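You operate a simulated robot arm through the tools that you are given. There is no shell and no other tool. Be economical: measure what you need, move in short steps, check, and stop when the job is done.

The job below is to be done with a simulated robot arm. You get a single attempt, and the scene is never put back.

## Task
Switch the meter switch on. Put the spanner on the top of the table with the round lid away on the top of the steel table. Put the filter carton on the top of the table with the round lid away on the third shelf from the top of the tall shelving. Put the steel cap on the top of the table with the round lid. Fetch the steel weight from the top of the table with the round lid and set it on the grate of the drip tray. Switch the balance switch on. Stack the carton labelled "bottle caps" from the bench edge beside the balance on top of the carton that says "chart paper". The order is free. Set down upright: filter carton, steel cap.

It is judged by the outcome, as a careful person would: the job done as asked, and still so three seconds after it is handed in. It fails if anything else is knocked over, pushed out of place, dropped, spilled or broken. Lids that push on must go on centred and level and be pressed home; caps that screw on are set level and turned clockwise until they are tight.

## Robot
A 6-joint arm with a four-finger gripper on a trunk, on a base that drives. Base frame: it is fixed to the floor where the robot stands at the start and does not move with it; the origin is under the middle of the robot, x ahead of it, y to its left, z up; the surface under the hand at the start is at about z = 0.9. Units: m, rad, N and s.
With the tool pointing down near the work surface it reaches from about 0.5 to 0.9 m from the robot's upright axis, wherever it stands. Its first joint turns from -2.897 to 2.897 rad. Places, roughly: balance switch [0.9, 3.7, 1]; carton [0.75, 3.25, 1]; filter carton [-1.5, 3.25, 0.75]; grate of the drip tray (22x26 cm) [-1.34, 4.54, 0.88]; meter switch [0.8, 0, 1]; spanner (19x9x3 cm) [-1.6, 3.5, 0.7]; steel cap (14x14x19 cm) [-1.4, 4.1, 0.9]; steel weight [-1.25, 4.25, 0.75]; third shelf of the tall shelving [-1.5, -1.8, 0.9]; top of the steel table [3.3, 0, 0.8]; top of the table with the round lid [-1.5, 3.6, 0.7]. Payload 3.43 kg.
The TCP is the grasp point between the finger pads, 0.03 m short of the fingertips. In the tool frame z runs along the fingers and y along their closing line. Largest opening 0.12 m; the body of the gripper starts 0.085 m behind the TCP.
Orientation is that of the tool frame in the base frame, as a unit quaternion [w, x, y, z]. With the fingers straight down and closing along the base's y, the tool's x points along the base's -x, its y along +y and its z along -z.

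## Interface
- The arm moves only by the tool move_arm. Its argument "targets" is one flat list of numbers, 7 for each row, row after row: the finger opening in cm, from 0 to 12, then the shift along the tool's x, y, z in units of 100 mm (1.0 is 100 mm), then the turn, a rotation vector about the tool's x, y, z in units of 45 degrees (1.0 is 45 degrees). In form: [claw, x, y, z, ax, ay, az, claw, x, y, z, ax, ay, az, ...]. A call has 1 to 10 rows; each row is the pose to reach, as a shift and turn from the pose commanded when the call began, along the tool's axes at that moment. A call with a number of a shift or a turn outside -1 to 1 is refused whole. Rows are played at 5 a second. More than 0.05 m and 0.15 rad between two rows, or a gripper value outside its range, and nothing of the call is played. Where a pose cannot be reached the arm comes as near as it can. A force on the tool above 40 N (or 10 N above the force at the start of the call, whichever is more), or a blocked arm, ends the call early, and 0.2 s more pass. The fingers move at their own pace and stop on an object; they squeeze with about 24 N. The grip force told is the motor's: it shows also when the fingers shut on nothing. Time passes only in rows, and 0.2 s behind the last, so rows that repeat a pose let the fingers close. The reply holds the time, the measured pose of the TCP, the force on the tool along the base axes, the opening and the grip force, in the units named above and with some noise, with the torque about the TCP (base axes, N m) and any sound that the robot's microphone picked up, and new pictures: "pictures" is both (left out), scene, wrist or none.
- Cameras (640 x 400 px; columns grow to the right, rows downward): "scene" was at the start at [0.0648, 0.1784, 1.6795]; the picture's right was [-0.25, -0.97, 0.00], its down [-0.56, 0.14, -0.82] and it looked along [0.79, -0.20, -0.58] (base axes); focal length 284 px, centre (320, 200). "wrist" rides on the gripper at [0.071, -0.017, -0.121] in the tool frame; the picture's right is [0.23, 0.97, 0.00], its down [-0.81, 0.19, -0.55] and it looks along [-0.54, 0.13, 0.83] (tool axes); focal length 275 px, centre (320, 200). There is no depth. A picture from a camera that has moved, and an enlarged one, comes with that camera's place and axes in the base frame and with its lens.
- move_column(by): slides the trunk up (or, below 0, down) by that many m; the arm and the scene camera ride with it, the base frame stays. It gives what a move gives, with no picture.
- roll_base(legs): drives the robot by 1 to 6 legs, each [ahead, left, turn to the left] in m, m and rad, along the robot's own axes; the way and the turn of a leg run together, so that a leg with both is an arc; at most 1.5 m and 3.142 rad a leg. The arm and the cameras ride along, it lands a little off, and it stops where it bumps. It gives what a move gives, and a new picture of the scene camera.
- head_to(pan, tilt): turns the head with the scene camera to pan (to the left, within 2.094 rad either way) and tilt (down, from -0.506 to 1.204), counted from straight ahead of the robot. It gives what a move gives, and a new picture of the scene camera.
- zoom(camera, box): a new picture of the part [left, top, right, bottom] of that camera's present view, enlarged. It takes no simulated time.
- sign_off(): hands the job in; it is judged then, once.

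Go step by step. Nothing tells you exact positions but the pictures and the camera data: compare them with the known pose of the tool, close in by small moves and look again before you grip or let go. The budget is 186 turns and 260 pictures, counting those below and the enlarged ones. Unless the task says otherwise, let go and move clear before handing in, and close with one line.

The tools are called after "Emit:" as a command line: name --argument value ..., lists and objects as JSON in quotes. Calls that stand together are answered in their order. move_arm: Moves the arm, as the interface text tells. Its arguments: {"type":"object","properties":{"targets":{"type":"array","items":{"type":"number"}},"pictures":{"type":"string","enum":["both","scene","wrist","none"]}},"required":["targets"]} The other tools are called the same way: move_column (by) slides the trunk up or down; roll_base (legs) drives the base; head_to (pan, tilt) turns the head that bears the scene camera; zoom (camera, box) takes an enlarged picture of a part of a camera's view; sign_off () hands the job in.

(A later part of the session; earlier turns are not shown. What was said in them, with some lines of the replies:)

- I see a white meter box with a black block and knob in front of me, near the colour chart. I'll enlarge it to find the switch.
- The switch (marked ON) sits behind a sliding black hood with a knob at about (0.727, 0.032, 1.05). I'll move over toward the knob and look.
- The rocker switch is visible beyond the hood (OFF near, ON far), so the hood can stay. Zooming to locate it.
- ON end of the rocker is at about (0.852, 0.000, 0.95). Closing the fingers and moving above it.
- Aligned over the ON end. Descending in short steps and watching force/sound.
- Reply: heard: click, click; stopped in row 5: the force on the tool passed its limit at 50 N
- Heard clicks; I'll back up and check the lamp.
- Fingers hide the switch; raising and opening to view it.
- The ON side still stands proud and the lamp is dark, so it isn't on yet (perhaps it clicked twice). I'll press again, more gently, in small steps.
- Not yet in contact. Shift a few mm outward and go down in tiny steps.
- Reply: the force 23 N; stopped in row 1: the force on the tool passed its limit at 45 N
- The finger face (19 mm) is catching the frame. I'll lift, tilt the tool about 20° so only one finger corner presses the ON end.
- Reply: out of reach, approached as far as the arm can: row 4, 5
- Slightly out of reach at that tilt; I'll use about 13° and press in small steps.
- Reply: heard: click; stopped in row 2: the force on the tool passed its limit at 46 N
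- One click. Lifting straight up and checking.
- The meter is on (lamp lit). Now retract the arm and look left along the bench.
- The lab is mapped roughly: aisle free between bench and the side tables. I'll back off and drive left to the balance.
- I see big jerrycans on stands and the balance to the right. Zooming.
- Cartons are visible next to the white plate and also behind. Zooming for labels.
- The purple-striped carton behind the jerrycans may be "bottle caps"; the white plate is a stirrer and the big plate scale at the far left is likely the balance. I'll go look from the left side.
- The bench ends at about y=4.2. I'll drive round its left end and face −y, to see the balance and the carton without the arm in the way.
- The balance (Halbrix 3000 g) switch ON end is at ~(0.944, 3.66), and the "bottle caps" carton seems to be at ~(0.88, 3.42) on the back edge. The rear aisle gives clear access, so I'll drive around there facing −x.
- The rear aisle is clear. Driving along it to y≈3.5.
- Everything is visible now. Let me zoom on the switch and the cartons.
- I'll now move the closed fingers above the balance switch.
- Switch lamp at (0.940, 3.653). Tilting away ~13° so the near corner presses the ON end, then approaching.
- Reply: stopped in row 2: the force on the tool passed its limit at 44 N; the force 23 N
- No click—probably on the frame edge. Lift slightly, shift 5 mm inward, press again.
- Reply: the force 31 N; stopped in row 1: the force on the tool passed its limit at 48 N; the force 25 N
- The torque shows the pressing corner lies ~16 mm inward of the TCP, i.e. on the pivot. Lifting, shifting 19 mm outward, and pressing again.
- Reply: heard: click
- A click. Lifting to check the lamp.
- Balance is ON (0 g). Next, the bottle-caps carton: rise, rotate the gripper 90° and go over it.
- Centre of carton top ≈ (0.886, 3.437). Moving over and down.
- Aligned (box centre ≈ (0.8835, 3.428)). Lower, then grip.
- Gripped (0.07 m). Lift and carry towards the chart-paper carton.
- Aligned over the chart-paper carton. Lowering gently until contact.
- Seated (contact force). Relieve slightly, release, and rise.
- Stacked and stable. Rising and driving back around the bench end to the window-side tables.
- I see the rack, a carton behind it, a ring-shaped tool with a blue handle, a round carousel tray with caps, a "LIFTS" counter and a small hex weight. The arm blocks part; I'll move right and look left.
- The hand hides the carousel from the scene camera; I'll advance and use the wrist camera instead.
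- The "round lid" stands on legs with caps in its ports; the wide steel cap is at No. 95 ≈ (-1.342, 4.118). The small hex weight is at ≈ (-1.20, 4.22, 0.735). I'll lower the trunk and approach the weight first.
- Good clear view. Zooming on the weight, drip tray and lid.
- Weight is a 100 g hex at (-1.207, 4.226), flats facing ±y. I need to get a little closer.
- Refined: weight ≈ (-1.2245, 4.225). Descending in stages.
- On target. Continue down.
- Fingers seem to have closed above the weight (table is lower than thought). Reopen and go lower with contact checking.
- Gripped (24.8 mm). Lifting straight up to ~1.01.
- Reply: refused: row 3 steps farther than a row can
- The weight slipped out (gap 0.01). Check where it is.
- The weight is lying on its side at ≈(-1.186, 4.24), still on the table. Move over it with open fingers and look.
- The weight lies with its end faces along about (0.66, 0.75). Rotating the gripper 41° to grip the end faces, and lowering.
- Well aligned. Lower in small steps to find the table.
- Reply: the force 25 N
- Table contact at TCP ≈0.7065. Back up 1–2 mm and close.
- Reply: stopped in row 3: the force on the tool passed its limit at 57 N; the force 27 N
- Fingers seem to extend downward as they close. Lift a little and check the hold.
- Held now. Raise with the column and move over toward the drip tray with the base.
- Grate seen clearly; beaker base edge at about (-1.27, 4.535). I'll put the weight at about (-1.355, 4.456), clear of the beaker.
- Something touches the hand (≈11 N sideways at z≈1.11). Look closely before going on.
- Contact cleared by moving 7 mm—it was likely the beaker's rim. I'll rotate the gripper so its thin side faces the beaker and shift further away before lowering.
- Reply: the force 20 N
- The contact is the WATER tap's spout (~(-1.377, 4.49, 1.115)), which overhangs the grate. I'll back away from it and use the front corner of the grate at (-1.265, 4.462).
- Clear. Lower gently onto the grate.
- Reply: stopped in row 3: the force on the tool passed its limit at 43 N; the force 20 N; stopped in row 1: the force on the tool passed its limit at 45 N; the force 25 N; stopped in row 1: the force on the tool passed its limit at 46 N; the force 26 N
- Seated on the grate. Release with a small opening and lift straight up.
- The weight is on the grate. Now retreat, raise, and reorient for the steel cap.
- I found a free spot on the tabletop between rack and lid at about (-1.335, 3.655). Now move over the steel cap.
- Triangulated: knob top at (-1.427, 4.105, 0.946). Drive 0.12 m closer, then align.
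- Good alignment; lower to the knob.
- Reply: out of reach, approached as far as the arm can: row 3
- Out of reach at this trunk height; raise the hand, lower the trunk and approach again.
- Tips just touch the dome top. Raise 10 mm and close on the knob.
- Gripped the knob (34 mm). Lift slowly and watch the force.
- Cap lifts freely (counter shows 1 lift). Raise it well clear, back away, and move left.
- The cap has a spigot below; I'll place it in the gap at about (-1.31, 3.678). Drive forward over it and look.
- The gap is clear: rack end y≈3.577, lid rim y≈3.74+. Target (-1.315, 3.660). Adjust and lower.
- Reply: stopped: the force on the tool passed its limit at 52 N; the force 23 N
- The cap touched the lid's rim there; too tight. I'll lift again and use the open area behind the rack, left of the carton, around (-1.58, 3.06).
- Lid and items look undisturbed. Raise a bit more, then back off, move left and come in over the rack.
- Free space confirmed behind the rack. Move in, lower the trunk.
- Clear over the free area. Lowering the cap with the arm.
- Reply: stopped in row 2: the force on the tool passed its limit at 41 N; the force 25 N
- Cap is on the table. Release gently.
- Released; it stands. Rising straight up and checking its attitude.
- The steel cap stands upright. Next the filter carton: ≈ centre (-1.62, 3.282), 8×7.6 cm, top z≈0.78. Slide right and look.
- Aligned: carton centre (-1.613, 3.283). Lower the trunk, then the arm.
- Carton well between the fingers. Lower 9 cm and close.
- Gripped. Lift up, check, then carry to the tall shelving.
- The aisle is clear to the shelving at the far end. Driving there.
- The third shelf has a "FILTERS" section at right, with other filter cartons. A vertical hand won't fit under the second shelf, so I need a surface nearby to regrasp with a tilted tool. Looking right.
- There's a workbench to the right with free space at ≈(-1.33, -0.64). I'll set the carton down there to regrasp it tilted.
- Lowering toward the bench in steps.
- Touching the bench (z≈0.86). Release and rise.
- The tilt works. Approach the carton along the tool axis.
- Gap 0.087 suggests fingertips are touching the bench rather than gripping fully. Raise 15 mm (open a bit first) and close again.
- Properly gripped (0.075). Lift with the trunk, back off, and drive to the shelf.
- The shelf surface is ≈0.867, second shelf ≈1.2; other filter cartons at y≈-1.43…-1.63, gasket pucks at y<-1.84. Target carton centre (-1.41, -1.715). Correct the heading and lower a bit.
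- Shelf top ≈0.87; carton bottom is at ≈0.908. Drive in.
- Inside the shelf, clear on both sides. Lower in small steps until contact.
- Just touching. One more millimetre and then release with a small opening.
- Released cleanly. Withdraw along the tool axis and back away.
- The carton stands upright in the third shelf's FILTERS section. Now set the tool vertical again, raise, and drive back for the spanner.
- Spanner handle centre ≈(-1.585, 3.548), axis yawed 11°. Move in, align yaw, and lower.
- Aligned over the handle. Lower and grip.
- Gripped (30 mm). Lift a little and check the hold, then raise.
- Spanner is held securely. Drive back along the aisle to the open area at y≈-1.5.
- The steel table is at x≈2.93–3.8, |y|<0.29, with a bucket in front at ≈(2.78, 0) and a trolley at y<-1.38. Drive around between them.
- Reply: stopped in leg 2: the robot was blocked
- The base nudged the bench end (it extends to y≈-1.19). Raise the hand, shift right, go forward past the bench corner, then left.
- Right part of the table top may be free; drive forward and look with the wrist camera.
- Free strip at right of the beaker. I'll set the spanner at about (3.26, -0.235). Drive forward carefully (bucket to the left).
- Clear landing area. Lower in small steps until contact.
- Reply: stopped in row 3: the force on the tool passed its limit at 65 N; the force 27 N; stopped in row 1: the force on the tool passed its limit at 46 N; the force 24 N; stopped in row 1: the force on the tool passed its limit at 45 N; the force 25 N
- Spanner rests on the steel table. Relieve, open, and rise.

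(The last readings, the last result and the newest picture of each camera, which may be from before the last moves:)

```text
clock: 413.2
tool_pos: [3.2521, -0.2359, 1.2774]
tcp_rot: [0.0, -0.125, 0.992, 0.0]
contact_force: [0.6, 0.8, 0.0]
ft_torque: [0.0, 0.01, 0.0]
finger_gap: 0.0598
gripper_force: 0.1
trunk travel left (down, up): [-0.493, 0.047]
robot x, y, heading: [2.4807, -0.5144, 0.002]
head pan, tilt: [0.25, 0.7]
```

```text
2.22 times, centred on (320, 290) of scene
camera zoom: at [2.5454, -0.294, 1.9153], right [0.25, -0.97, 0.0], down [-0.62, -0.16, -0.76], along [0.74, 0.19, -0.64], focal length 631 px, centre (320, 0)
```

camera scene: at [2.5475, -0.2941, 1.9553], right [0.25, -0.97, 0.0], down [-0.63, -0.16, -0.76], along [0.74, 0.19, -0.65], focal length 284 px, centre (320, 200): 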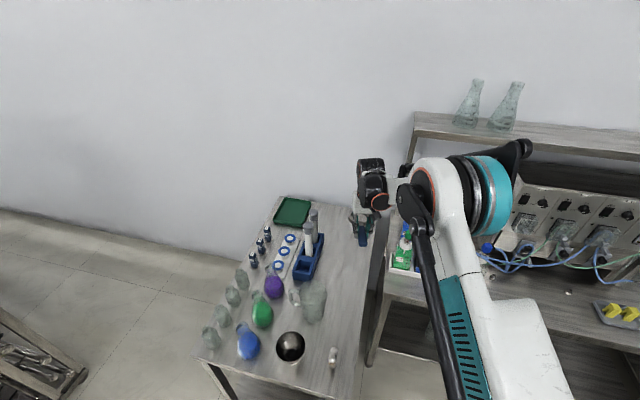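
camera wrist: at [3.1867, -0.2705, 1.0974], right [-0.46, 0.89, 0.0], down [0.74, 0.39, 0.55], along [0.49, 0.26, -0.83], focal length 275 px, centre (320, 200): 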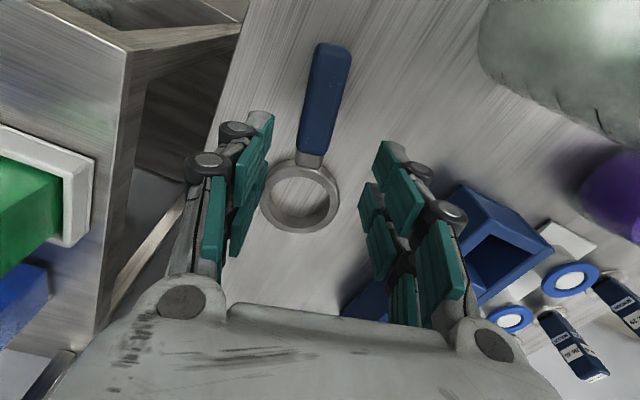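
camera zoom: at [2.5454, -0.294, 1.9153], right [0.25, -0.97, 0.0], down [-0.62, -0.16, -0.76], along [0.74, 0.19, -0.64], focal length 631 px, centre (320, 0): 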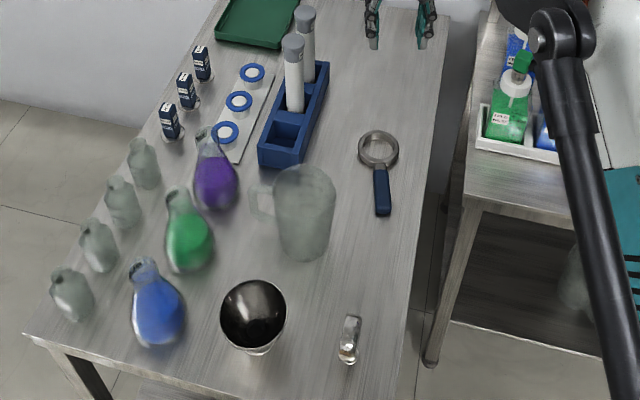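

Spanner lies flat on the steel table. Back off and take a look back at the bench to confirm everything's in order.

Emit:
roll_base --legs '[[-0.7, 0, 0]]'

Emit:
head_to --pan 2.09 --tilt 0.45

Emit:
zoom --camera "scene" --box '[200, 80, 520, 280]'

```text
clock: 417.0
tool_pos: [2.5503, -0.2288, 1.2785]
tcp_rot: [0.001, -0.133, 0.991, 0.0]
contact_force: [-0.4, 0.9, -0.4]
ft_torque: [-0.01, -0.04, 0.02]
finger_gap: 0.06
gripper_force: 0.0
trunk travel left (down, up): [-0.493, 0.047]
robot x, y, heading: [1.788, -0.5185, 0.013]
head pan, tilt: [0.25, 0.7]
camera scene: at [1.8439, -0.2975, 1.9154], right [0.26, -0.97, 0.0], down [-0.62, -0.17, -0.77], along [0.74, 0.2, -0.64], focal length 284 px, centre (320, 200)
```

scene: 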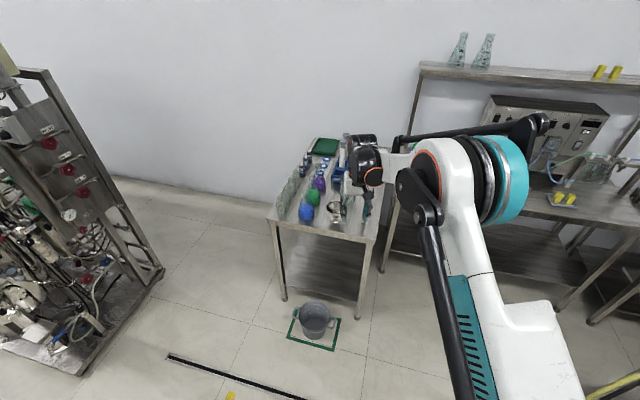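

```text
clock: 418.8
tool_pos: [2.5508, -0.229, 1.2778]
tcp_rot: [0.0, -0.133, 0.991, 0.0]
contact_force: [-0.5, 0.3, 0.4]
ft_torque: [-0.02, 0.01, -0.01]
finger_gap: 0.0598
gripper_force: 0.0
trunk travel left (down, up): [-0.493, 0.047]
robot x, y, heading: [1.789, -0.5209, 0.013]
head pan, tilt: [2.089, 0.45]
camera scene: at [1.7162, -0.2405, 1.9376], right [0.86, 0.51, 0.0], down [0.22, -0.38, -0.9], along [-0.46, 0.78, -0.44], focal length 284 px, centre (320, 200)
```

scene: 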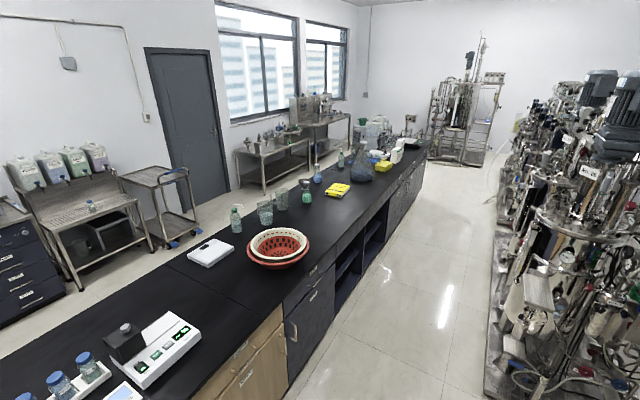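

```text
2.00 times, centred on (360, 180) of scene
camera zoom: at [1.7162, -0.2405, 1.9376], right [0.86, 0.51, 0.0], down [0.22, -0.38, -0.9], along [-0.46, 0.78, -0.44], focal length 568 px, centre (240, 240)
```

zoom: 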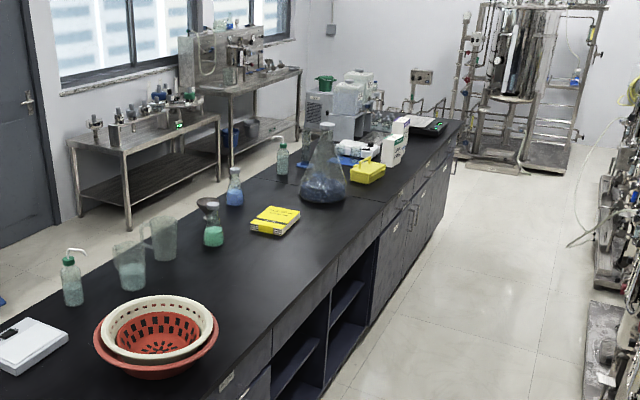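

The meter and balance displays are lit, the carton stack is standing, and nothing on the bench looks disturbed. All seven jobs are done and the arm is clear, so I'm handing in.

Emit:
sign_off

```text
The job is handed in.
```

All seven jobs are done and handed in. Three things went wrong along the way: the weight slipped from the grip once and now lies on its side on the grate, the steel cap briefly pressed on the round lid's rim, and the base nudged the bench end. I saw nothing out of place afterwards.
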